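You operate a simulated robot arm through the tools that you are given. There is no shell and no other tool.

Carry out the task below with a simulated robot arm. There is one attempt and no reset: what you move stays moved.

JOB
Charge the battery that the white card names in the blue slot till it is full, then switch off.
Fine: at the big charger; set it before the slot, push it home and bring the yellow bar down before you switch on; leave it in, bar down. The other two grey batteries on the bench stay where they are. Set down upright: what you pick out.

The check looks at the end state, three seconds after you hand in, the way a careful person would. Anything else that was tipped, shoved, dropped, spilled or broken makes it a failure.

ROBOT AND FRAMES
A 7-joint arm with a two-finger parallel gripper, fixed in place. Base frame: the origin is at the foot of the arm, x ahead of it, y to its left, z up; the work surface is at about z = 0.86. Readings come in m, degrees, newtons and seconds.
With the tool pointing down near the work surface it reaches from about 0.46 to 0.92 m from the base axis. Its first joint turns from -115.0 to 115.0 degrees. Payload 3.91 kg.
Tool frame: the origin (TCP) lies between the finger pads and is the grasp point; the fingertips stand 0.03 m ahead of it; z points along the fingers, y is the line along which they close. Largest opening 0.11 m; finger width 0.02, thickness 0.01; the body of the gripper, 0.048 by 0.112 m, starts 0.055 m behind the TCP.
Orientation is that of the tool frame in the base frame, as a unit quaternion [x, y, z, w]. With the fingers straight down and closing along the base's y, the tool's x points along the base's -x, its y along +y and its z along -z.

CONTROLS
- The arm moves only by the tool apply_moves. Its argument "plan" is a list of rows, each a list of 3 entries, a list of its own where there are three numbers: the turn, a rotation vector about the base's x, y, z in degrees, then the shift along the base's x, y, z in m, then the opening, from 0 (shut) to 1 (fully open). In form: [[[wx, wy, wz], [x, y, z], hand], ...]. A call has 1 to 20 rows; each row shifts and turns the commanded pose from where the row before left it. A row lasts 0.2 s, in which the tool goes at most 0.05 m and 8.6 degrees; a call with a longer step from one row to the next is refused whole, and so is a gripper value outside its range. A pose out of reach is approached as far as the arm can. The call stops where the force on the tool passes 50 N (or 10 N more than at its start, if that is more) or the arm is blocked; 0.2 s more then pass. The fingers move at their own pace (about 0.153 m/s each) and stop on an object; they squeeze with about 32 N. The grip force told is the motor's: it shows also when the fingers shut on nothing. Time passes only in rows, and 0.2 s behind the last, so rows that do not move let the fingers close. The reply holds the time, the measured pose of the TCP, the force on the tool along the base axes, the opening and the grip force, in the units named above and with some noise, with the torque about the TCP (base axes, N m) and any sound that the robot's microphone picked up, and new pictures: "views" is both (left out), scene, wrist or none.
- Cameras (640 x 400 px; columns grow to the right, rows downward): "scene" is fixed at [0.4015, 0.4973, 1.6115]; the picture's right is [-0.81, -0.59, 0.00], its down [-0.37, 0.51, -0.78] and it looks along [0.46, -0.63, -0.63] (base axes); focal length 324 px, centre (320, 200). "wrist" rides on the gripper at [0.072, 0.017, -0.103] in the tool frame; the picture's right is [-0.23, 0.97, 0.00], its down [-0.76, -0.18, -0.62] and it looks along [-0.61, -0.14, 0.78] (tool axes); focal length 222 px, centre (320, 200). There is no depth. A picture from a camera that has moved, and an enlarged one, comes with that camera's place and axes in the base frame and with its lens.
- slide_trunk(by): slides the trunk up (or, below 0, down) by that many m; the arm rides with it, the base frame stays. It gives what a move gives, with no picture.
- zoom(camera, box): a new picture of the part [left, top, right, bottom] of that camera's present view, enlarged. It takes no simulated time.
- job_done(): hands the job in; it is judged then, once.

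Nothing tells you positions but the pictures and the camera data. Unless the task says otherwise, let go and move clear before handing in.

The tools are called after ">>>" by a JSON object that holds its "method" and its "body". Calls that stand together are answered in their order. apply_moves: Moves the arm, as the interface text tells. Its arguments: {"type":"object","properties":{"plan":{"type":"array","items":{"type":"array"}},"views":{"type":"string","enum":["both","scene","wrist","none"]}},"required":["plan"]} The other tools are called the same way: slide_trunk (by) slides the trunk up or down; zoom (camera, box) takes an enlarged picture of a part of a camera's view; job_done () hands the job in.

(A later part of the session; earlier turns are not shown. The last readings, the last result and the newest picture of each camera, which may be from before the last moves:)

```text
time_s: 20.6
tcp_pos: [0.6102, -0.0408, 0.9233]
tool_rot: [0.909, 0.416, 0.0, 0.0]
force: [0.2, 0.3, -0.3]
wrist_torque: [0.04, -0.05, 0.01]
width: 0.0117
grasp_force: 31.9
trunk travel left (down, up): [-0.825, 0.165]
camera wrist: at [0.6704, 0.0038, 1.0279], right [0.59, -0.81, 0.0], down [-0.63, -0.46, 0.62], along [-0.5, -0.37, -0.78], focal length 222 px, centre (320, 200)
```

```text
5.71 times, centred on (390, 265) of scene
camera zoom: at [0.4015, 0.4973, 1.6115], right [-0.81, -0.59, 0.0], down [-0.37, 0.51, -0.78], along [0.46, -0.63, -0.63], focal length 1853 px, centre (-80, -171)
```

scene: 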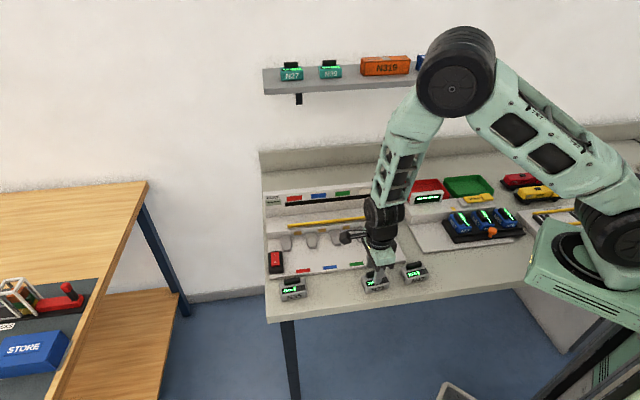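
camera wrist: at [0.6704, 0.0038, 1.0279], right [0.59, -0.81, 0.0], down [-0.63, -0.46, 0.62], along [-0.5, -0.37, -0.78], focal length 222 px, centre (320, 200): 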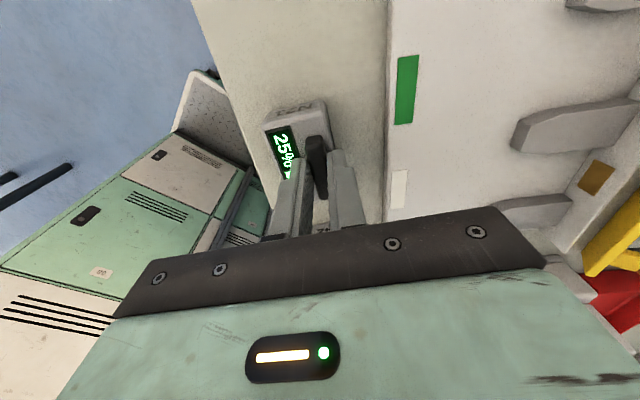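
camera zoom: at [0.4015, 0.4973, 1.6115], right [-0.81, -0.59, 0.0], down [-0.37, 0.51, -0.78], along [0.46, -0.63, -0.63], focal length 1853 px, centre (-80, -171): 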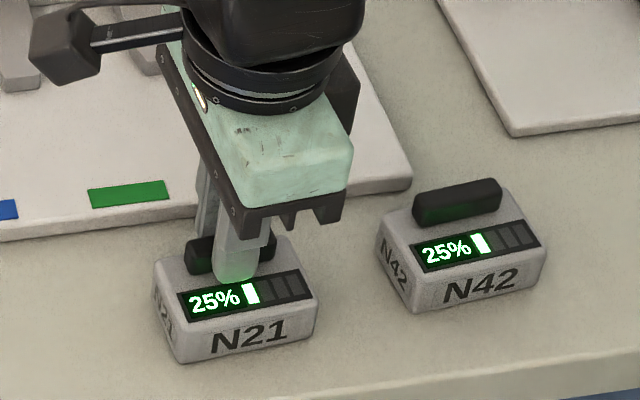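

N21 is gripped by the handle (11.7 mm wide, 32 N). I'll lift it, turn it 90° so the contact end faces the charger, carry it to before the blue slot, and check alignment while it's still in the air.

>>> {"method": "apply_moves", "body": {"plan": [[[0, 0, 0], [0, 0, 0.01], 0], [[0, 0, 0], [0, 0, 0.02], 0], [[0, 0, 0], [0, 0, 0.03], 0], [[0, 0, 7.82], [0.01325, 0.00235, 0], 0], [[0, 0, 7.82], [0.01325, 0.00235, 0], 0], [[0, 0, 7.82], [0.01325, 0.00235, 0], 0], [[0, 0, 7.82], [0.01325, 0.00235, 0], 0], [[0, 0, 7.82], [0.01325, 0.00235, 0], 0], [[0, 0, 7.82], [0.01325, 0.00235, 0], 0], [[0, 0, 7.82], [0.01325, 0.00235, 0], 0], [[0, 0, 7.82], [0.01325, 0.00235, 0], 0], [[0, 0, 7.82], [0.01325, 0.00235, 0], 0], [[0, 0, 7.82], [0.01325, 0.00235, 0], 0], [[0, 0, 7.82], [0.01325, 0.00235, 0], 0], [[0, 0, 0], [0, 0, 0], 0]], "views": "both"}}

>>> {"method": "zoom", "body": {"camera": "wrist", "box": [230, 0, 450, 200]}}

>>> {"method": "zoom", "body": {"camera": "scene", "box": [270, 210, 400, 300]}}

```text
time_s: 23.8
tcp_pos: [0.7551, -0.0135, 0.9853]
tool_rot: [0.381, 0.925, 0.0, 0.0]
force: [-0.8, -0.7, -2.3]
wrist_torque: [0.01, 0.0, -0.03]
width: 0.0112
grasp_force: 32.3
trunk travel left (down, up): [-0.825, 0.165]
camera wrist: at [0.7164, 0.05, 1.0889], right [0.85, 0.53, 0.0], down [0.42, -0.66, 0.62], along [0.33, -0.53, -0.78], focal length 222 px, centre (320, 200)
```

scene: 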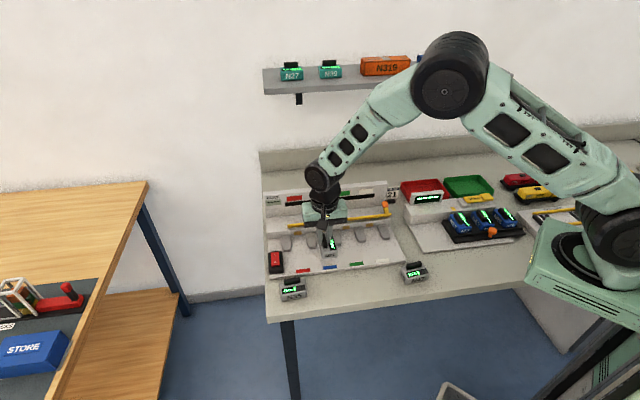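
wrist: 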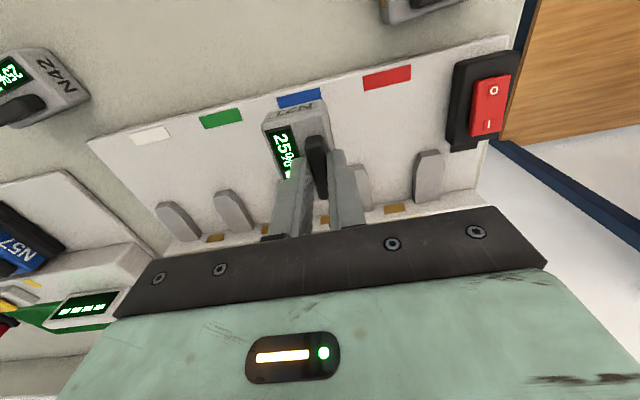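

```text
2.00 times, centred on (340, 100) of wrist
camera zoom: at [0.7164, 0.05, 1.0889], right [0.85, 0.53, 0.0], down [0.42, -0.66, 0.62], along [0.33, -0.53, -0.78], focal length 444 px, centre (280, 400)
```

zoom: 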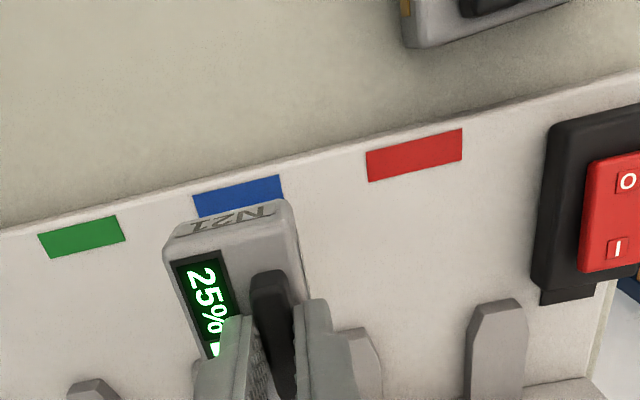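

```text
4.44 times, centred on (335, 255) of scene
camera zoom: at [0.4015, 0.4973, 1.6115], right [-0.81, -0.59, 0.0], down [-0.37, 0.51, -0.78], along [0.46, -0.63, -0.63], focal length 1441 px, centre (253, -44)
```

zoom: 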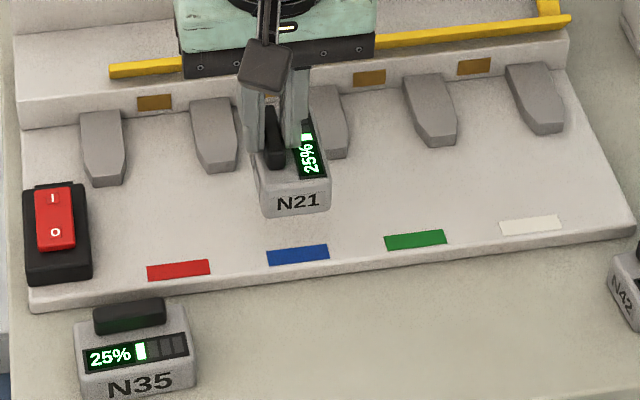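

N21 is aligned contact-end forward in front of the blue slot, 4–5 cm up. I'll lower it close to the plate and check it sideways against the fins.

>>> {"method": "apply_moves", "body": {"plan": [[[0, 0, 0], [0, 0, -0.02], 0], [[0, 0, 0], [0, 0, -0.015], 0], [[0, 0, 0], [0, 0, -0.007], 0], [[0, 0, 0], [0, 0, 0], 0]], "views": "both"}}

>>> {"method": "zoom", "body": {"camera": "wrist", "box": [200, 40, 400, 240]}}

>>> {"method": "zoom", "body": {"camera": "scene", "box": [280, 215, 370, 280]}}

```text
time_s: 24.8
tcp_pos: [0.7575, -0.0156, 0.942]
tool_rot: [0.381, 0.924, 0.0, 0.0]
force: [0.0, -0.1, -1.6]
wrist_torque: [0.02, 0.05, -0.01]
width: 0.0115
grasp_force: 32.0
trunk travel left (down, up): [-0.825, 0.165]
camera wrist: at [0.7168, 0.0485, 1.0455], right [0.85, 0.53, 0.0], down [0.41, -0.66, 0.62], along [0.33, -0.53, -0.78], focal length 222 px, centre (320, 200)
```

scene: 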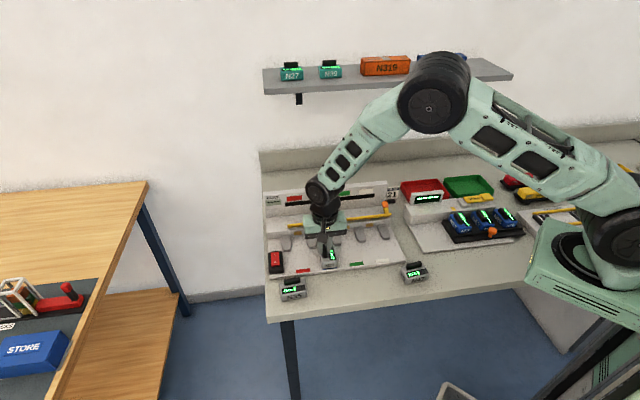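
wrist: 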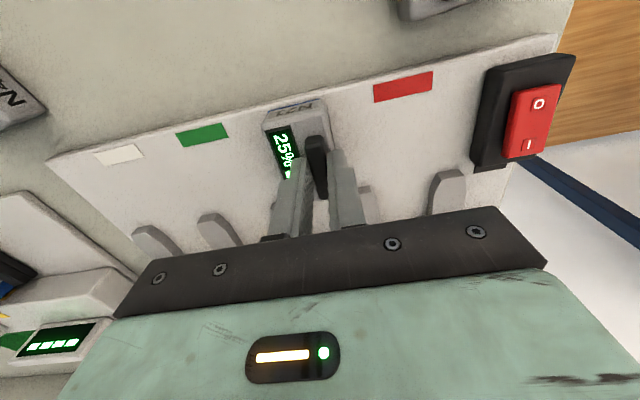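

```text
2.00 times, centred on (300, 140) of wrist
camera zoom: at [0.7168, 0.0485, 1.0455], right [0.85, 0.53, 0.0], down [0.41, -0.66, 0.62], along [0.33, -0.53, -0.78], focal length 444 px, centre (360, 320)
```

zoom: 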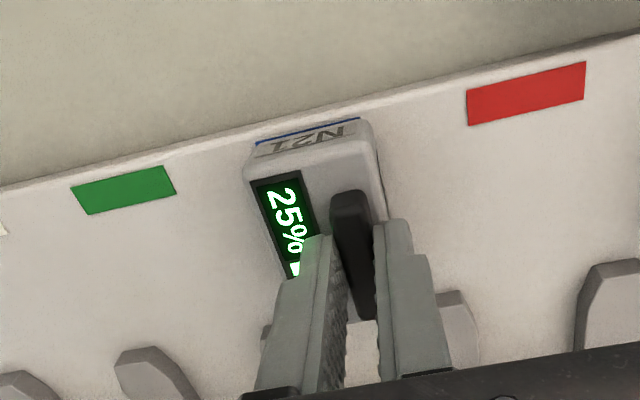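

```text
6.15 times, centred on (325, 248) of scene
camera zoom: at [0.4015, 0.4973, 1.6115], right [-0.81, -0.59, 0.0], down [-0.37, 0.51, -0.78], along [0.46, -0.63, -0.63], focal length 1995 px, centre (289, -92)
```

zoom: 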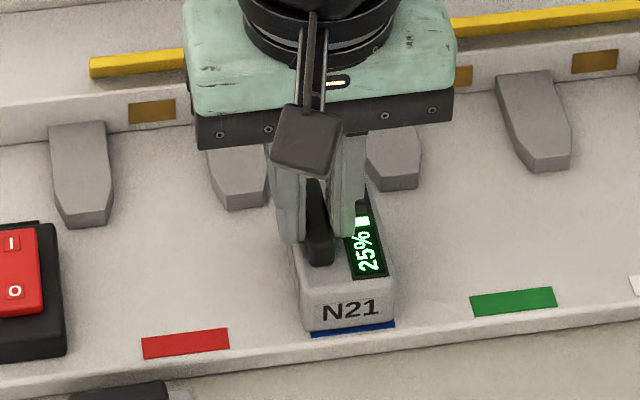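

N21 is centred to within 2–3 mm and just above the plate. I'll nudge it 2 mm along the charger and set it down gently on the plate.

>>> {"method": "apply_moves", "body": {"plan": [[[0, 0, 0], [-0.0014, -0.0014, 0], 0], [[0, 0, 0], [0, 0, -0.0015], 0], [[0, 0, 0], [0, 0, -0.001], 0], [[0, 0, 0], [0, 0, 0], 0]], "views": "none"}}

```text
time_s: 25.8
tcp_pos: [0.7552, -0.0148, 0.9395]
tool_rot: [0.381, 0.925, 0.0, 0.001]
force: [-0.5, -0.5, -2.2]
wrist_torque: [0.0, -0.04, -0.02]
width: 0.0117
grasp_force: 31.9
trunk travel left (down, up): [-0.825, 0.165]
```

>>> {"method": "apply_moves", "body": {"plan": [[[0, 0, 0], [0, 0, -0.001], 0], [[0, 0, 0], [0, 0, 0], 0]], "views": "none"}}

```text
time_s: 26.4
tcp_pos: [0.7552, -0.0141, 0.9386]
tool_rot: [0.381, 0.925, 0.0, 0.0]
force: [-0.5, -0.2, -1.1]
wrist_torque: [0.02, 0.0, 0.0]
width: 0.0114
grasp_force: 32.4
trunk travel left (down, up): [-0.825, 0.165]
```

>>> {"method": "apply_moves", "body": {"plan": [[[0, 0, 0], [0, 0, -0.001], 0], [[0, 0, 0], [0, 0, 0], 0]], "views": "both"}}

>>> {"method": "zoom", "body": {"camera": "scene", "box": [280, 215, 370, 280]}}

>>> {"method": "zoom", "body": {"camera": "wrist", "box": [200, 40, 400, 240]}}

```text
time_s: 27.0
tcp_pos: [0.7557, -0.0147, 0.9388]
tool_rot: [0.38, 0.925, 0.0, 0.001]
force: [-0.8, -0.5, 12.3]
wrist_torque: [0.27, 0.38, -0.01]
width: 0.0118
grasp_force: 32.3
trunk travel left (down, up): [-0.825, 0.165]
camera wrist: at [0.7156, 0.0478, 1.0419], right [0.85, 0.53, 0.0], down [0.41, -0.66, 0.62], along [0.33, -0.53, -0.78], focal length 222 px, centre (320, 200)
```

scene: 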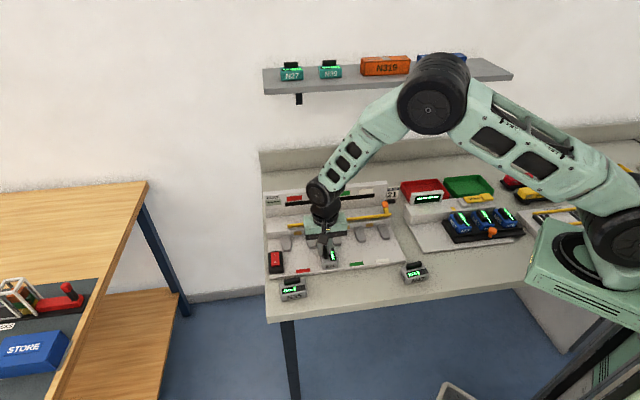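
wrist: 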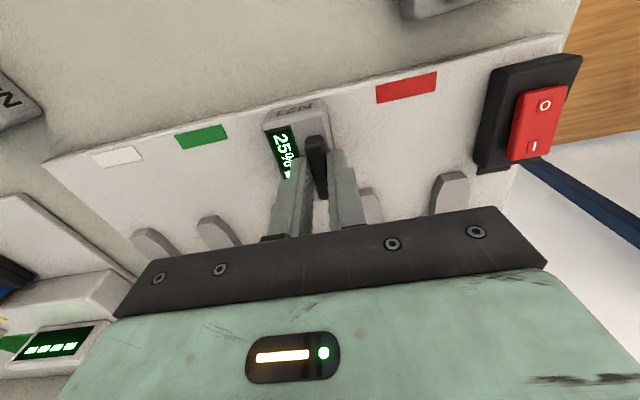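

```text
6.15 times, centred on (325, 248) of scene
camera zoom: at [0.4015, 0.4973, 1.6115], right [-0.81, -0.59, 0.0], down [-0.37, 0.51, -0.78], along [0.46, -0.63, -0.63], focal length 1995 px, centre (289, -92)
```

zoom: 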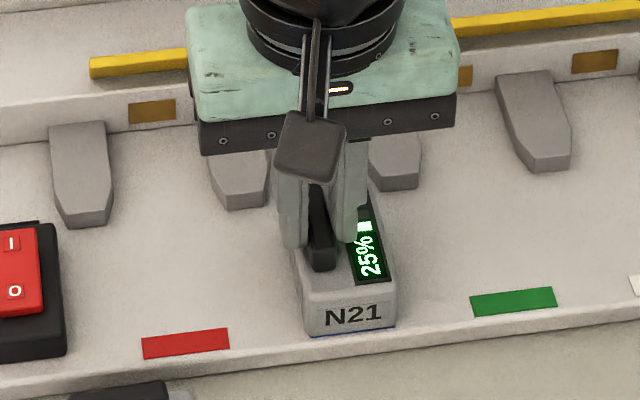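

```text
2.00 times, centred on (300, 140) of wrist
camera zoom: at [0.7156, 0.0478, 1.0419], right [0.85, 0.53, 0.0], down [0.41, -0.66, 0.62], along [0.33, -0.53, -0.78], focal length 444 px, centre (360, 320)
```

zoom: 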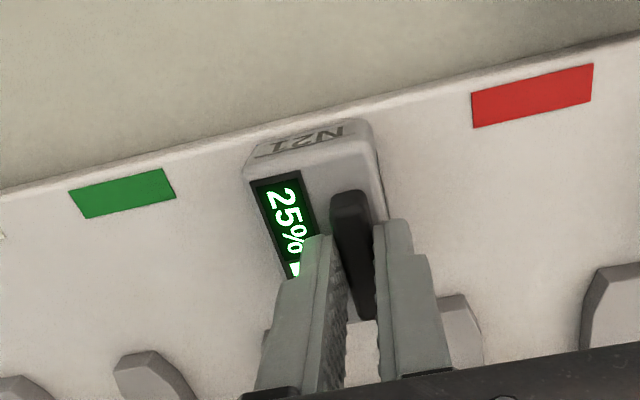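

N21 is resting on the plate, centred on the blue label. Now I'll relieve the downward pressure slightly and slide it toward the slot, checking force part way.

>>> {"method": "apply_moves", "body": {"plan": [[[0, 0, 0], [0, 0, 0.001], 0], [[0, 0, 0], [0.005, -0.005, 0], 0], [[0, 0, 0], [0.005, -0.005, 0], 0], [[0, 0, 0], [0.005, -0.005, 0], 0], [[0, 0, 0], [0.005, -0.005, 0], 0], [[0, 0, 0], [0.005, -0.005, 0], 0], [[0, 0, 0], [0.005, -0.005, 0], 0], [[0, 0, 0], [0, 0, 0], 0]], "views": "both"}}

>>> {"method": "zoom", "body": {"camera": "scene", "box": [280, 205, 370, 270]}}

>>> {"method": "zoom", "body": {"camera": "wrist", "box": [200, 60, 400, 240]}}

```text
time_s: 28.8
tcp_pos: [0.7852, -0.0437, 0.9375]
tool_rot: [0.381, 0.925, -0.001, 0.0]
force: [0.3, 0.9, -1.4]
wrist_torque: [0.0, 0.01, 0.02]
width: 0.0117
grasp_force: 32.1
trunk travel left (down, up): [-0.825, 0.165]
camera wrist: at [0.7454, 0.0186, 1.0421], right [0.85, 0.53, 0.0], down [0.42, -0.66, 0.62], along [0.33, -0.53, -0.78], focal length 222 px, centre (320, 200)
```

scene: 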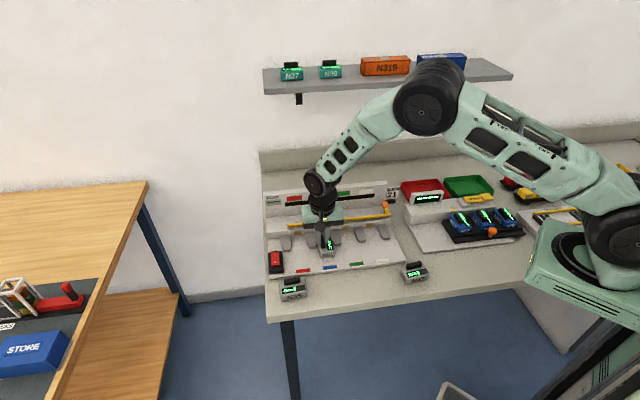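
wrist: 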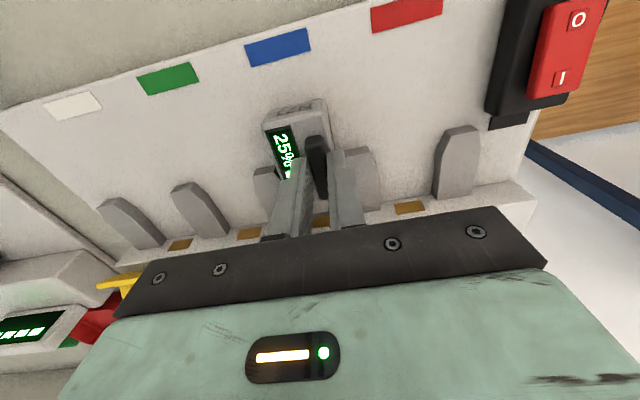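

```text
6.15 times, centred on (325, 238) of scene
camera zoom: at [0.4015, 0.4973, 1.6115], right [-0.81, -0.59, 0.0], down [-0.37, 0.51, -0.78], along [0.46, -0.63, -0.63], focal length 1995 px, centre (289, -31)
```

zoom: 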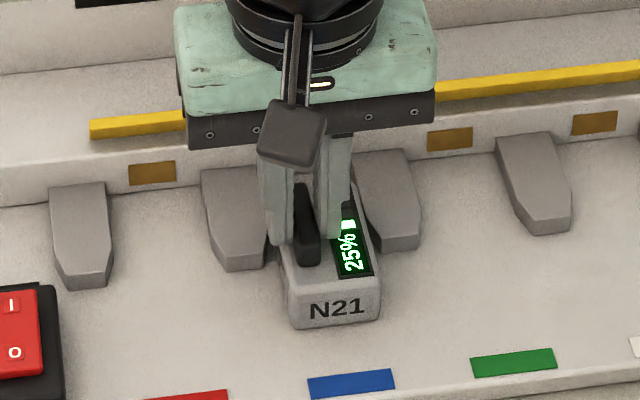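

```text
2.22 times, centred on (300, 150) of wrist
camera zoom: at [0.7454, 0.0186, 1.0421], right [0.85, 0.53, 0.0], down [0.42, -0.66, 0.62], along [0.33, -0.53, -0.78], focal length 494 px, centre (364, 311)
```

zoom: 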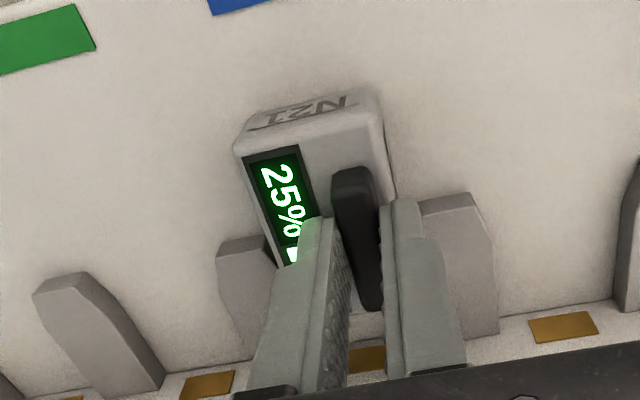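

It's entering between the fins with almost no side force. I'll keep pushing in small steps and watch for the stop.

>>> {"method": "apply_moves", "body": {"plan": [[[0, 0, 0], [0.0035, -0.0035, 0], 0], [[0, 0, 0], [0.0035, -0.0035, 0], 0], [[0, 0, 0], [0.0035, -0.0035, 0], 0], [[0, 0, 0], [0.0035, -0.0035, 0], 0], [[0, 0, 0], [0.0035, -0.0035, 0], 0], [[0, 0, 0], [0, 0, 0], 0]], "views": "none"}}

>>> {"method": "zoom", "body": {"camera": "scene", "box": [280, 195, 370, 260]}}

>>> {"method": "zoom", "body": {"camera": "wrist", "box": [220, 60, 420, 240]}}

```text
time_s: 30.2
tcp_pos: [0.8029, -0.0622, 0.9379]
tool_rot: [0.381, 0.924, 0.0, 0.0]
force: [0.5, 0.1, -2.6]
wrist_torque: [0.02, -0.01, 0.0]
width: 0.0113
grasp_force: 32.1
trunk travel left (down, up): [-0.825, 0.165]
```

```text
6.15 times, centred on (325, 228) of scene
camera zoom: at [0.4015, 0.4973, 1.6115], right [-0.81, -0.59, 0.0], down [-0.37, 0.51, -0.78], along [0.46, -0.63, -0.63], focal length 1995 px, centre (289, 31)
```

zoom: 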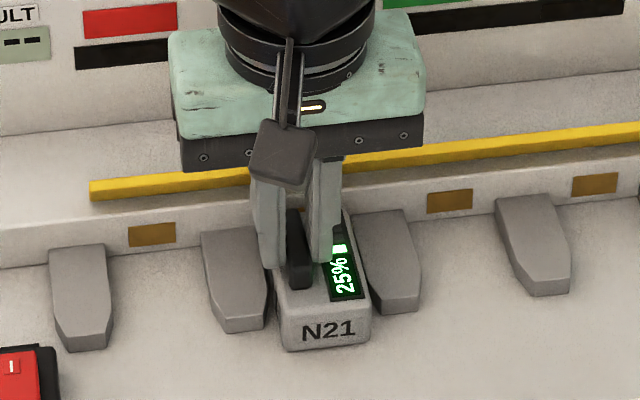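

```text
2.22 times, centred on (320, 150) of wrist
camera zoom: at [0.7629, 0.0005, 1.0424], right [0.85, 0.53, 0.0], down [0.42, -0.66, 0.62], along [0.33, -0.53, -0.78], focal length 494 px, centre (320, 311)
```

zoom: 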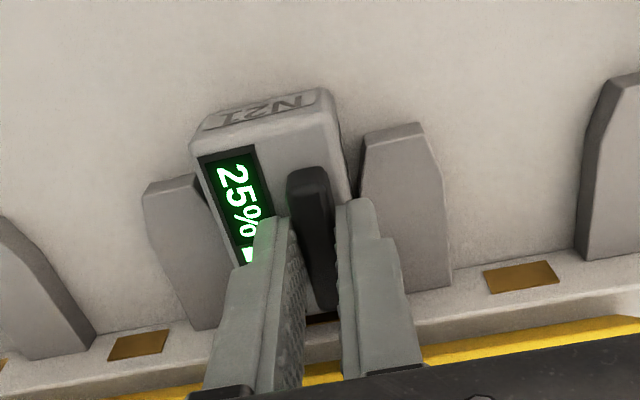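

About 1 cm is left before the contact wall. I'll push on in fine steps.

>>> {"method": "apply_moves", "body": {"plan": [[[0, 0, 0], [0.0018, -0.0018, 0], 0], [[0, 0, 0], [0.0018, -0.0018, 0], 0], [[0, 0, 0], [0.0018, -0.0018, 0], 0], [[0, 0, 0], [0, 0, 0], 0]], "views": "none"}}

>>> {"method": "apply_moves", "body": {"plan": [[[0, 0, 0], [0.0011, -0.0011, 0], 0], [[0, 0, 0], [0, 0, 0], 0]], "views": "none"}}

>>> {"method": "apply_moves", "body": {"plan": [[[0, 0, 0], [0.0011, -0.0011, 0], 0], [[0, 0, 0], [0, 0, 0], 0]], "views": "wrist"}}

```text
time_s: 31.2
tcp_pos: [0.8078, -0.0684, 0.9398]
tool_rot: [0.381, 0.925, 0.0, -0.001]
force: [-0.2, -0.9, -1.9]
wrist_torque: [0.01, 0.0, 0.01]
width: 0.0116
grasp_force: 32.1
trunk travel left (down, up): [-0.825, 0.165]
```

```text
time_s: 31.8
tcp_pos: [0.8091, -0.0688, 0.9386]
tool_rot: [0.381, 0.924, 0.0, 0.0]
force: [-0.3, 0.1, -1.5]
wrist_torque: [0.03, -0.04, -0.02]
width: 0.0116
grasp_force: 31.9
trunk travel left (down, up): [-0.825, 0.165]
```

```text
time_s: 32.4
tcp_pos: [0.8101, -0.0699, 0.9391]
tool_rot: [0.381, 0.924, 0.0, 0.0]
force: [0.1, -0.1, -2.8]
wrist_torque: [0.05, 0.01, 0.03]
width: 0.0115
grasp_force: 31.7
trunk travel left (down, up): [-0.825, 0.165]
camera wrist: at [0.7704, -0.0069, 1.0425], right [0.85, 0.53, 0.0], down [0.42, -0.66, 0.62], along [0.33, -0.53, -0.78], focal length 222 px, centre (320, 200)
```

wrist: 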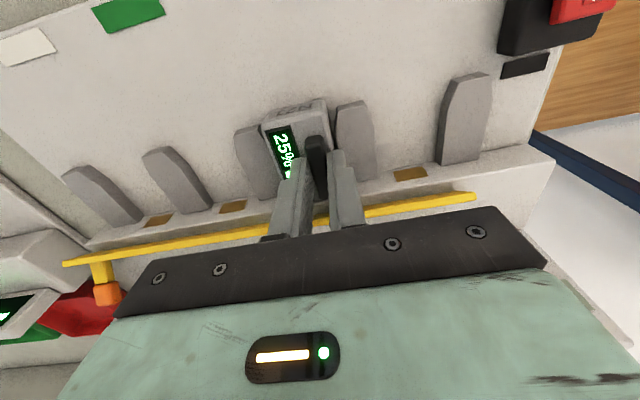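

>>> {"method": "apply_moves", "body": {"plan": [[[0, 0, 0], [0.0011, -0.0011, 0], 0], [[0, 0, 0], [0, 0, 0], 0]], "views": "none"}}

>>> {"method": "apply_moves", "body": {"plan": [[[0, 0, 0], [0.0011, -0.0011, 0], 0], [[0, 0, 0], [0, 0, 0], 0]], "views": "none"}}

>>> {"method": "apply_moves", "body": {"plan": [[[0, 0, 0], [0.0011, -0.0011, 0], 0], [[0, 0, 0], [0, 0, 0], 0]], "views": "both"}}

>>> {"method": "zoom", "body": {"camera": "scene", "box": [280, 195, 370, 260]}}

>>> {"method": "zoom", "body": {"camera": "wrist", "box": [220, 60, 420, 240]}}

```text
time_s: 33.0
tcp_pos: [0.811, -0.0692, 0.9384]
tool_rot: [0.382, 0.924, 0.001, -0.001]
force: [-6.6, 5.3, 0.1]
wrist_torque: [0.17, 0.13, -0.14]
width: 0.0117
grasp_force: 31.9
trunk travel left (down, up): [-0.825, 0.165]
```

```text
time_s: 33.6
tcp_pos: [0.8098, -0.0697, 0.9396]
tool_rot: [0.381, 0.925, 0.001, -0.002]
force: [-14.6, 13.6, 2.2]
wrist_torque: [0.32, 0.42, -0.21]
width: 0.0115
grasp_force: 32.6
trunk travel left (down, up): [-0.825, 0.165]
```

```text
time_s: 34.2
tcp_pos: [0.812, -0.0711, 0.9385]
tool_rot: [0.38, 0.925, 0.001, -0.002]
force: [-18.0, 20.8, 1.0]
wrist_torque: [0.65, 0.56, -0.13]
width: 0.0115
grasp_force: 32.1
trunk travel left (down, up): [-0.825, 0.165]
camera wrist: at [0.772, -0.0082, 1.0425], right [0.85, 0.53, 0.0], down [0.42, -0.66, 0.62], along [0.33, -0.53, -0.78], focal length 222 px, centre (320, 200)
```

scene: 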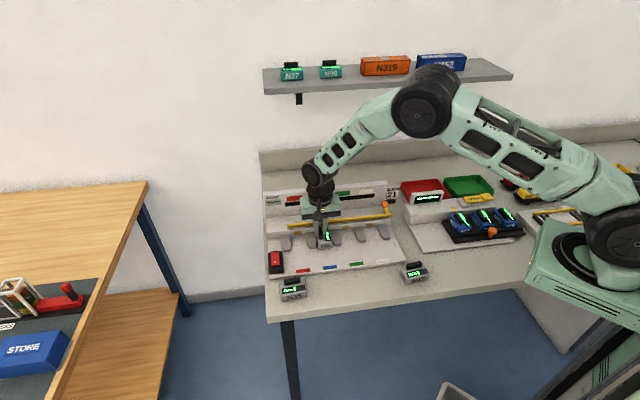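
wrist: 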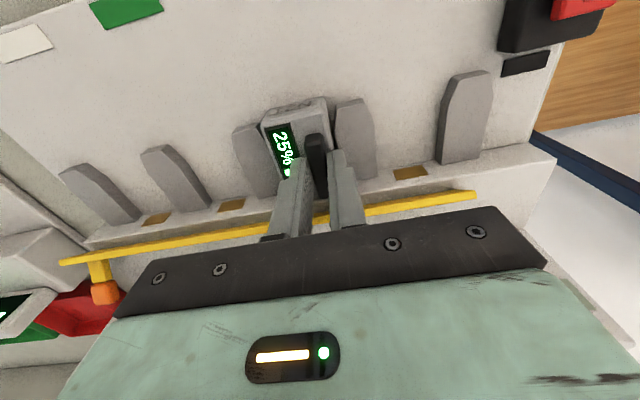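

```text
6.15 times, centred on (325, 228) of scene
camera zoom: at [0.4015, 0.4973, 1.6115], right [-0.81, -0.59, 0.0], down [-0.37, 0.51, -0.78], along [0.46, -0.63, -0.63], focal length 1995 px, centre (289, 31)
```

zoom: 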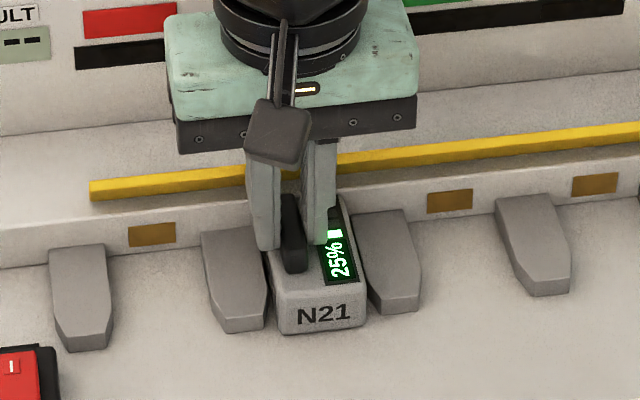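

```text
2.22 times, centred on (320, 150) of wrist
camera zoom: at [0.772, -0.0082, 1.0425], right [0.85, 0.53, 0.0], down [0.42, -0.66, 0.62], along [0.33, -0.53, -0.78], focal length 494 px, centre (320, 311)
```

zoom: 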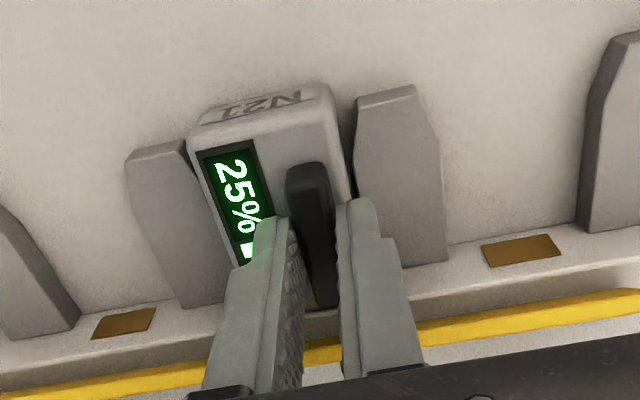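

The battery has met the contact wall with about 27 N of reaction and sits centred between the fins. I'll back off the push slightly, release, rise clear and check that it's fully home.

>>> {"method": "apply_moves", "body": {"plan": [[[0, 0, 0], [-0.0016, 0.0016, -0.0008], 0], [[0, 0, 0], [0, 0, 0], 0], [[0, 0, 0], [0, 0, 0], 0.2], [[0, 0, 0], [0, 0, 0], 0.3], [[0, 0, 0], [0, 0, 0], 0.3]], "views": "none"}}

>>> {"method": "apply_moves", "body": {"plan": [[[0, 0, 0], [0, 0, 0.02], 0.3], [[0, 0, 0], [0, 0, 0.03], 0.3], [[0, 0, 0], [-0.02, 0.02, 0.02], 0.3], [[0, 0, 0], [-0.02, 0.02, 0.0], 0.3], [[0, 0, 0], [0, 0, 0], 0.3]], "views": "both"}}

>>> {"method": "zoom", "body": {"camera": "scene", "box": [280, 195, 370, 260]}}

>>> {"method": "zoom", "body": {"camera": "wrist", "box": [220, 60, 420, 240]}}

```text
time_s: 35.4
tcp_pos: [0.8118, -0.0725, 0.9374]
tool_rot: [0.381, 0.924, 0.0, 0.0]
force: [0.1, 0.0, -0.7]
wrist_torque: [-0.02, 0.0, 0.03]
width: 0.0331
grasp_force: 0.0
trunk travel left (down, up): [-0.825, 0.165]
```

```text
time_s: 36.6
tcp_pos: [0.7723, -0.0328, 1.0083]
tool_rot: [0.382, 0.924, 0.0, 0.0]
force: [0.0, 0.5, 1.3]
wrist_torque: [0.01, -0.02, 0.0]
width: 0.033
grasp_force: 0.0
trunk travel left (down, up): [-0.825, 0.165]
camera wrist: at [0.7316, 0.03, 1.1108], right [0.85, 0.53, 0.0], down [0.41, -0.66, 0.62], along [0.33, -0.53, -0.78], focal length 222 px, centre (320, 200)
```

scene: 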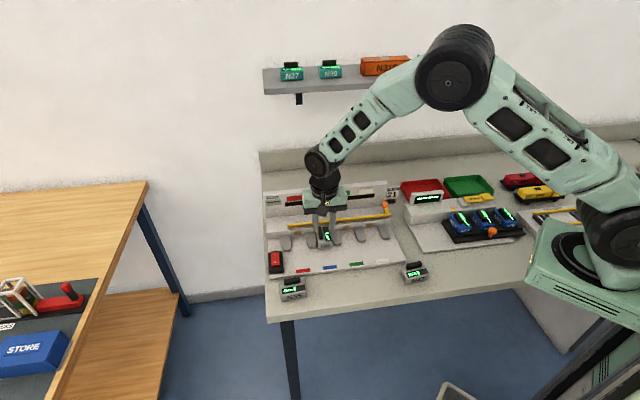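
wrist: 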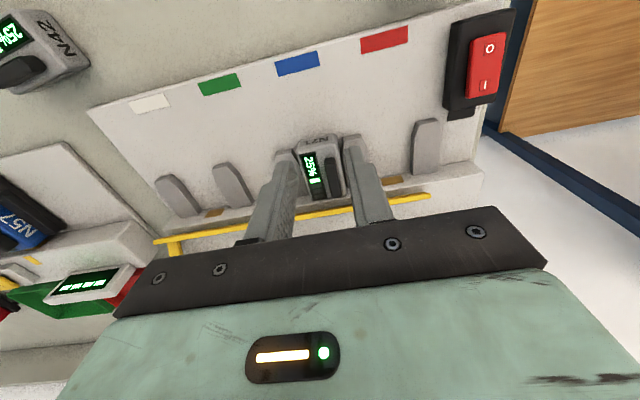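

```text
6.15 times, centred on (325, 228) of scene
camera zoom: at [0.4015, 0.4973, 1.6115], right [-0.81, -0.59, 0.0], down [-0.37, 0.51, -0.78], along [0.46, -0.63, -0.63], focal length 1995 px, centre (289, 31)
```

zoom: 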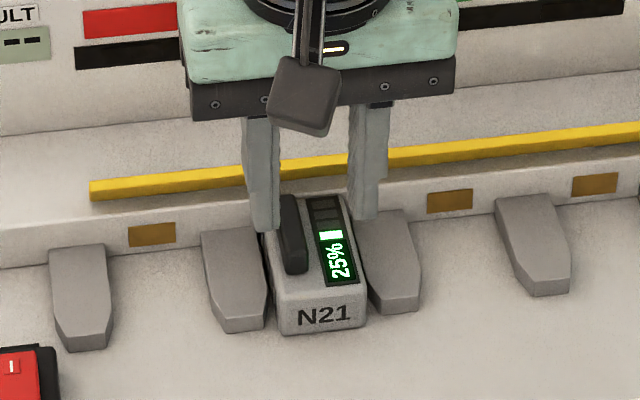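

```text
2.22 times, centred on (320, 150) of wrist
camera zoom: at [0.7316, 0.03, 1.1108], right [0.85, 0.53, 0.0], down [0.41, -0.66, 0.62], along [0.33, -0.53, -0.78], focal length 494 px, centre (320, 311)
```

zoom: 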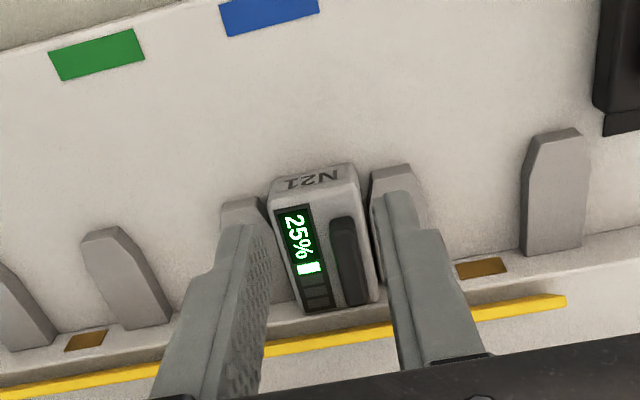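

>>> {"method": "zoom", "body": {"camera": "wrist", "box": [290, 130, 370, 210]}}

>>> {"method": "zoom", "body": {"camera": "scene", "box": [300, 205, 350, 250]}}

```text
5.00 times, centred on (330, 170) of wrist
camera zoom: at [0.7316, 0.03, 1.1108], right [0.85, 0.53, 0.0], down [0.41, -0.66, 0.62], along [0.33, -0.53, -0.78], focal length 1111 px, centre (270, 350)
```

zoom: 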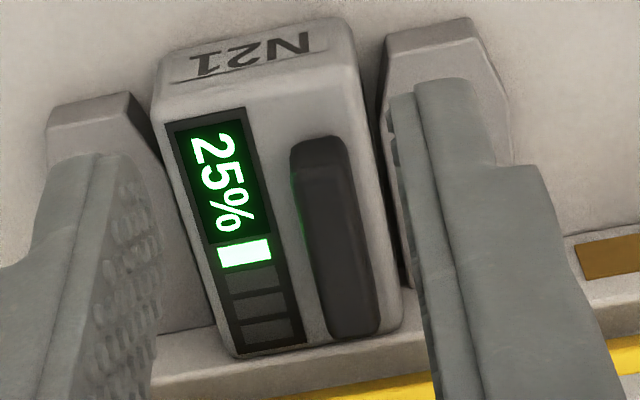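

```text
8.89 times, centred on (325, 228) of scene
camera zoom: at [0.4015, 0.4973, 1.6115], right [-0.81, -0.59, 0.0], down [-0.37, 0.51, -0.78], along [0.46, -0.63, -0.63], focal length 2882 px, centre (276, -44)
```

zoom: 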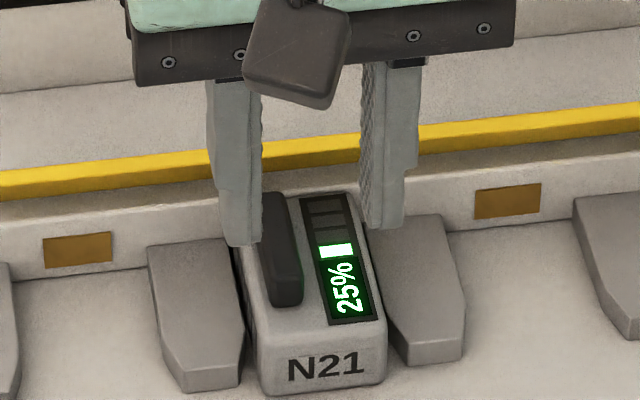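

N21 sits in the blue slot against the contact wall with no visible gap. To be sure it's home, I'll close the fingers and give its front face a measured push.

>>> {"method": "apply_moves", "body": {"plan": [[[0, 0, 0], [-0.0066, -0.0066, 0], 0], [[0, 0, 0], [-0.003, 0.003, -0.02], 0], [[0, 0, 0], [0, 0, -0.03], 0], [[0, 0, 0], [0, 0, -0.03], 0], [[0, 0, 0], [0, 0, -0.008], 0], [[0, 0, 0], [0, 0, 0], 0]], "views": "wrist"}}

>>> {"method": "zoom", "body": {"camera": "wrist", "box": [250, 100, 390, 220]}}

>>> {"method": "zoom", "body": {"camera": "scene", "box": [290, 205, 360, 255]}}

```text
time_s: 38.0
tcp_pos: [0.7618, -0.0356, 0.9193]
tool_rot: [0.382, 0.924, 0.0, 0.0]
force: [0.7, 0.3, 0.4]
wrist_torque: [-0.02, 0.02, 0.01]
width: 0.0
grasp_force: 32.1
trunk travel left (down, up): [-0.825, 0.165]
camera wrist: at [0.7231, 0.0281, 1.0219], right [0.85, 0.53, 0.0], down [0.41, -0.66, 0.62], along [0.33, -0.53, -0.78], focal length 222 px, centre (320, 200)
```

wrist: 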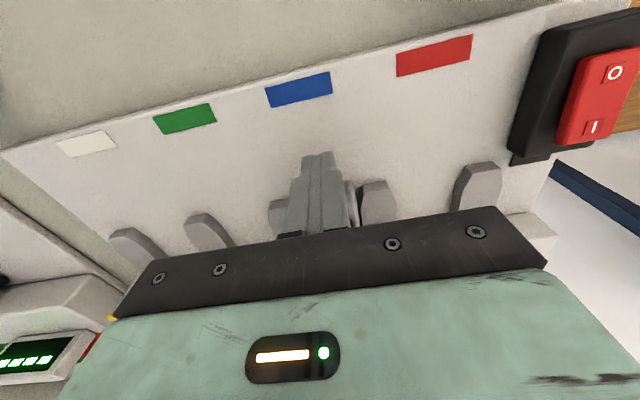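

```text
3.33 times, centred on (320, 160) of wrist
camera zoom: at [0.7231, 0.0281, 1.0219], right [0.85, 0.53, 0.0], down [0.41, -0.66, 0.62], along [0.33, -0.53, -0.78], focal length 740 px, centre (320, 333)
```

zoom: 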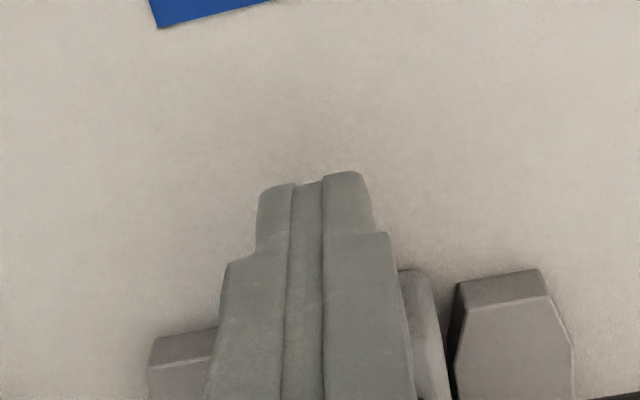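

```text
8.00 times, centred on (325, 230) of scene
camera zoom: at [0.4015, 0.4973, 1.6115], right [-0.81, -0.59, 0.0], down [-0.37, 0.51, -0.78], along [0.46, -0.63, -0.63], focal length 2594 px, centre (280, -40)
```

zoom: 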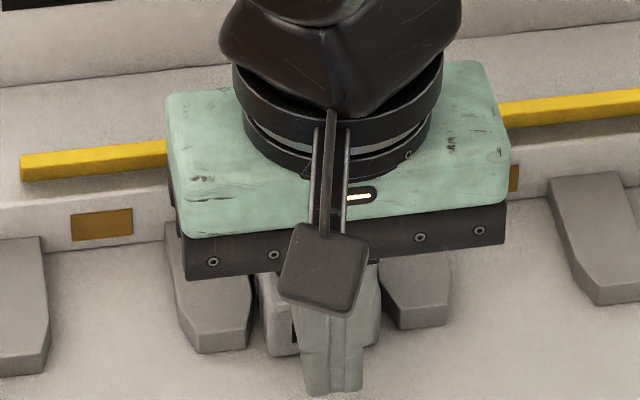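

>>> {"method": "apply_moves", "body": {"plan": [[[0, 0, 0], [0.0035, -0.0035, 0], 0], [[0, 0, 0], [0.0035, -0.0035, 0], 0], [[0, 0, 0], [0.0025, -0.0025, 0], 0], [[0, 0, 0], [0, 0, 0], 0]], "views": "none"}}

>>> {"method": "apply_moves", "body": {"plan": [[[0, 0, 0], [0.0011, -0.0011, 0], 0], [[0, 0, 0], [0.0011, -0.0011, 0], 0], [[0, 0, 0], [0, 0, 0], 0]], "views": "none"}}

```text
time_s: 39.0
tcp_pos: [0.7714, -0.0444, 0.9201]
tool_rot: [0.381, 0.925, 0.0, 0.0]
force: [0.3, 0.4, 0.4]
wrist_torque: [-0.05, -0.02, -0.03]
width: 0.0
grasp_force: 31.9
trunk travel left (down, up): [-0.825, 0.165]
```

```text
time_s: 39.8
tcp_pos: [0.7732, -0.0467, 0.9194]
tool_rot: [0.381, 0.925, 0.001, 0.0]
force: [-0.9, 0.6, 0.0]
wrist_torque: [-0.01, 0.0, 0.0]
width: 0.0
grasp_force: 31.9
trunk travel left (down, up): [-0.825, 0.165]
```

>>> {"method": "apply_moves", "body": {"plan": [[[0, 0, 0], [0.0011, -0.0011, 0], 0], [[0, 0, 0], [0, 0, 0], 0]], "views": "none"}}

>>> {"method": "apply_moves", "body": {"plan": [[[0, 0, 0], [0.0011, -0.0011, 0], 0], [[0, 0, 0], [0, 0, 0], 0]], "views": "none"}}

>>> {"method": "apply_moves", "body": {"plan": [[[0, 0, 0], [0.0011, -0.0011, 0], 0], [[0, 0, 0], [0, 0, 0], 0]], "views": "none"}}

```text
time_s: 40.4
tcp_pos: [0.7731, -0.0464, 0.9195]
tool_rot: [0.381, 0.925, 0.001, 0.0]
force: [-9.0, 6.1, 3.0]
wrist_torque: [0.07, 0.21, -0.02]
width: 0.0
grasp_force: 32.1
trunk travel left (down, up): [-0.825, 0.165]
```

```text
time_s: 41.0
tcp_pos: [0.7746, -0.0462, 0.9195]
tool_rot: [0.381, 0.925, 0.0, -0.002]
force: [-18.0, 13.4, -0.2]
wrist_torque: [0.32, 0.37, -0.06]
width: 0.0
grasp_force: 31.6
trunk travel left (down, up): [-0.825, 0.165]
```

```text
time_s: 41.6
tcp_pos: [0.7738, -0.0474, 0.9188]
tool_rot: [0.38, 0.925, 0.0, -0.003]
force: [-28.6, 22.4, 1.5]
wrist_torque: [0.49, 0.58, -0.06]
width: 0.0001
grasp_force: 32.0
trunk travel left (down, up): [-0.825, 0.165]
```

The battery resists rigidly at about 36 N, so it's home. Now I'll back off, rise, and move above the orange knob of the yellow bar.

>>> {"method": "apply_moves", "body": {"plan": [[[0, 0, 0], [-0.004, 0.004, 0], 0], [[0, 0, 0], [-0.01, 0.01, 0], 0], [[0, 0, 0], [0, 0, 0.04], 0], [[0, 0, 0], [0, 0, 0.045], 0], [[0, 0, 0], [0, 0, 0.045], 0.3], [[0, 0, 0], [-0.01, -0.04, 0.02], 0.4], [[0, 0, 0], [-0.01, -0.04, 0], 0.4], [[0, 0, 0], [-0.01, -0.04, 0], 0.4], [[0, 0, 0], [-0.01, -0.04, 0], 0.4], [[0, 0, 0], [-0.01, -0.04, 0], 0.4], [[0, 0, 0], [-0.01, -0.04, 0], 0.4], [[0, 0, 0], [0, 0, 0], 0.4]], "views": "both"}}

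>>> {"method": "zoom", "body": {"camera": "wrist", "box": [230, 60, 410, 220]}}

```text
time_s: 44.2
tcp_pos: [0.7053, -0.2762, 1.0685]
tool_rot: [0.381, 0.924, 0.0, 0.0]
force: [0.2, -0.1, 0.1]
wrist_torque: [0.0, -0.02, 0.06]
width: 0.0438
grasp_force: 0.1
trunk travel left (down, up): [-0.825, 0.165]
camera wrist: at [0.6661, -0.2135, 1.1726], right [0.85, 0.53, 0.0], down [0.42, -0.66, 0.62], along [0.33, -0.53, -0.78], focal length 222 px, centre (320, 200)
```

scene: 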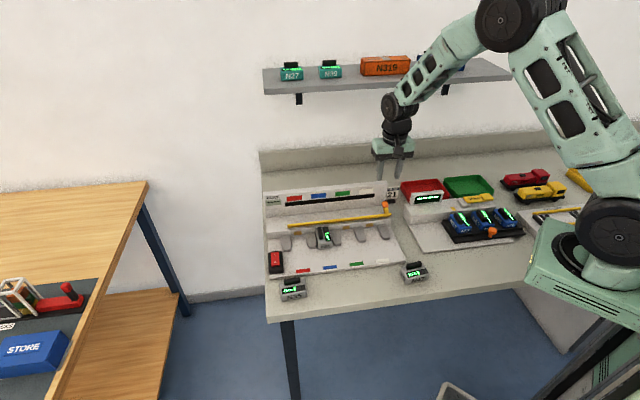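
wrist: 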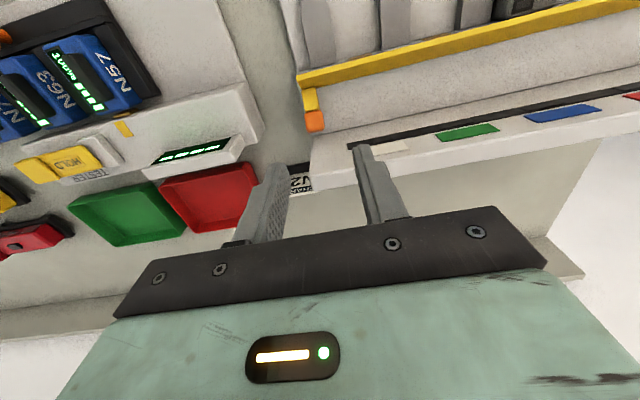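

```text
2.50 times, centred on (320, 140) of wrist
camera zoom: at [0.6661, -0.2135, 1.1726], right [0.85, 0.53, 0.0], down [0.42, -0.66, 0.62], along [0.33, -0.53, -0.78], focal length 555 px, centre (320, 350)
```

zoom: 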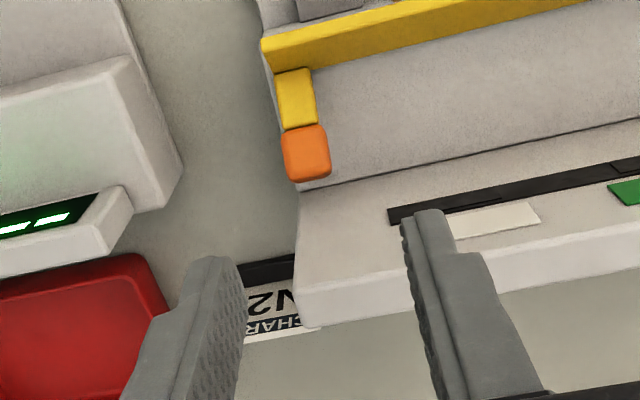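

The knob centre is at about (0.705, -0.285, 0.936), roughly 18 mm wide. I'll line up over it with fingers open either side, then go down in two stages.

>>> {"method": "apply_moves", "body": {"plan": [[[0, 0, 0], [-0.0006, -0.0088, 0], 0.45], [[0, 0, 0], [0, 0, -0.03], 0.45], [[0, 0, 0], [0, 0, -0.03], 0.45], [[0, 0, 0], [0, 0, -0.01], 0.45], [[0, 0, 0], [0, 0, 0], 0.45]], "views": "both"}}

>>> {"method": "zoom", "body": {"camera": "wrist", "box": [230, 60, 410, 220]}}

>>> {"method": "zoom", "body": {"camera": "scene", "box": [350, 170, 430, 230]}}

```text
time_s: 45.4
tcp_pos: [0.7021, -0.2877, 0.9999]
tool_rot: [0.381, 0.925, 0.0, 0.0]
force: [0.9, -0.2, 1.0]
wrist_torque: [0.0, -0.01, 0.0]
width: 0.0495
grasp_force: 0.1
trunk travel left (down, up): [-0.825, 0.165]
camera wrist: at [0.6631, -0.2236, 1.1034], right [0.85, 0.53, 0.0], down [0.41, -0.66, 0.62], along [0.33, -0.53, -0.78], focal length 222 px, centre (320, 200)
```

scene: 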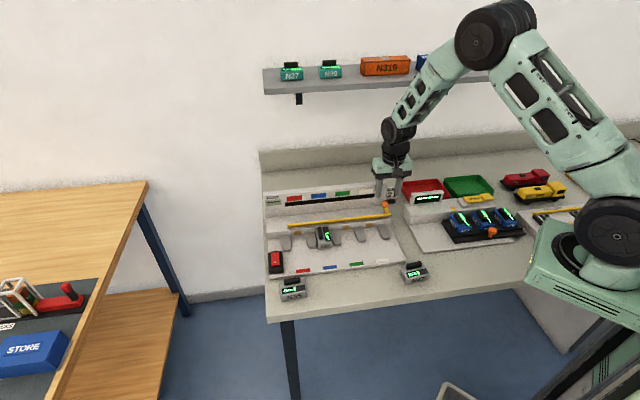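
wrist: 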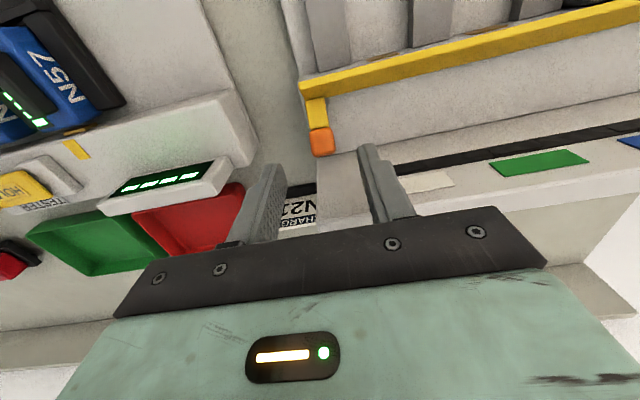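

```text
2.50 times, centred on (320, 140) of wrist
camera zoom: at [0.6631, -0.2236, 1.1034], right [0.85, 0.53, 0.0], down [0.41, -0.66, 0.62], along [0.33, -0.53, -0.78], focal length 555 px, centre (320, 350)
```

zoom: 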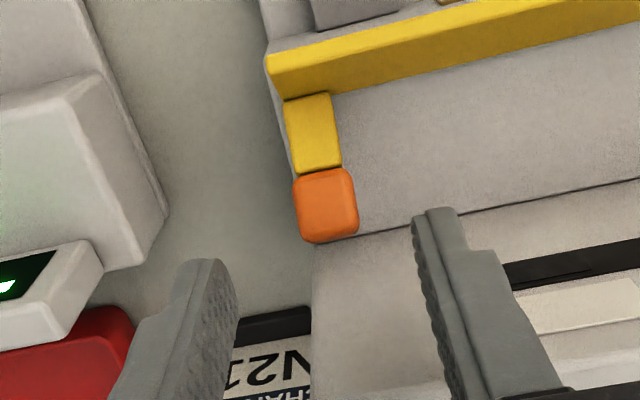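

```text
6.67 times, centred on (390, 200) of scene
camera zoom: at [0.4015, 0.4973, 1.6115], right [-0.81, -0.59, 0.0], down [-0.37, 0.51, -0.78], along [0.46, -0.63, -0.63], focal length 2162 px, centre (-147, 200)
```

zoom: 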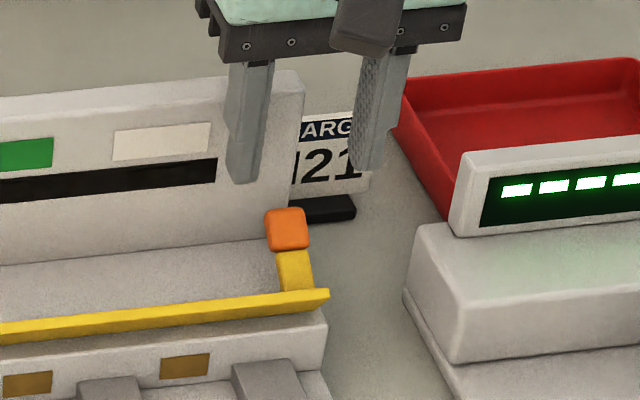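

>>> {"method": "apply_moves", "body": {"plan": [[[0, 0, 0], [0.0002, 0.0024, -0.015], 0.45], [[0, 0, 0], [0, 0, -0.02], 0.45], [[0, 0, 0], [0, 0, -0.008], 0.45], [[0, 0, 0], [0, 0, 0], 0.45]], "views": "wrist"}}

>>> {"method": "zoom", "body": {"camera": "wrist", "box": [230, 80, 410, 240]}}

>>> {"method": "zoom", "body": {"camera": "scene", "box": [350, 170, 430, 230]}}

```text
time_s: 46.4
tcp_pos: [0.7033, -0.2845, 0.9559]
tool_rot: [0.381, 0.924, 0.0, 0.0]
force: [0.0, -0.5, 0.9]
wrist_torque: [0.02, 0.04, -0.01]
width: 0.0494
grasp_force: 0.1
trunk travel left (down, up): [-0.825, 0.165]
camera wrist: at [0.6638, -0.2208, 1.0602], right [0.85, 0.53, 0.0], down [0.41, -0.66, 0.62], along [0.33, -0.53, -0.78], focal length 222 px, centre (320, 200)
```

wrist: 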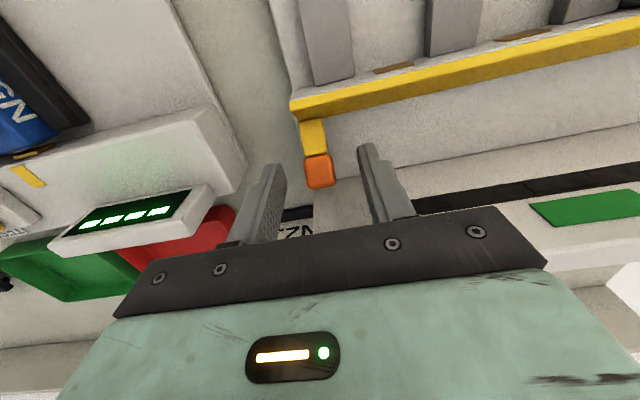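

```text
2.50 times, centred on (320, 160) of wrist
camera zoom: at [0.6638, -0.2208, 1.0602], right [0.85, 0.53, 0.0], down [0.41, -0.66, 0.62], along [0.33, -0.53, -0.78], focal length 555 px, centre (320, 300)
```

zoom: 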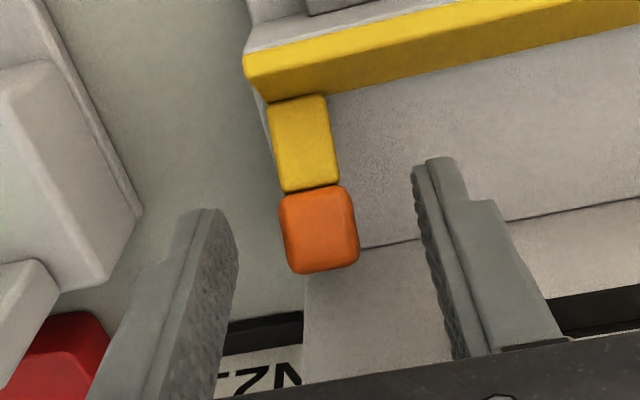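

```text
6.67 times, centred on (390, 200) of scene
camera zoom: at [0.4015, 0.4973, 1.6115], right [-0.81, -0.59, 0.0], down [-0.37, 0.51, -0.78], along [0.46, -0.63, -0.63], focal length 2162 px, centre (-147, 200)
```

zoom: 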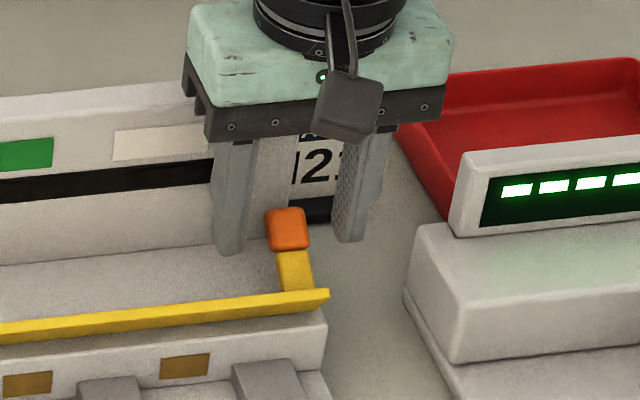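

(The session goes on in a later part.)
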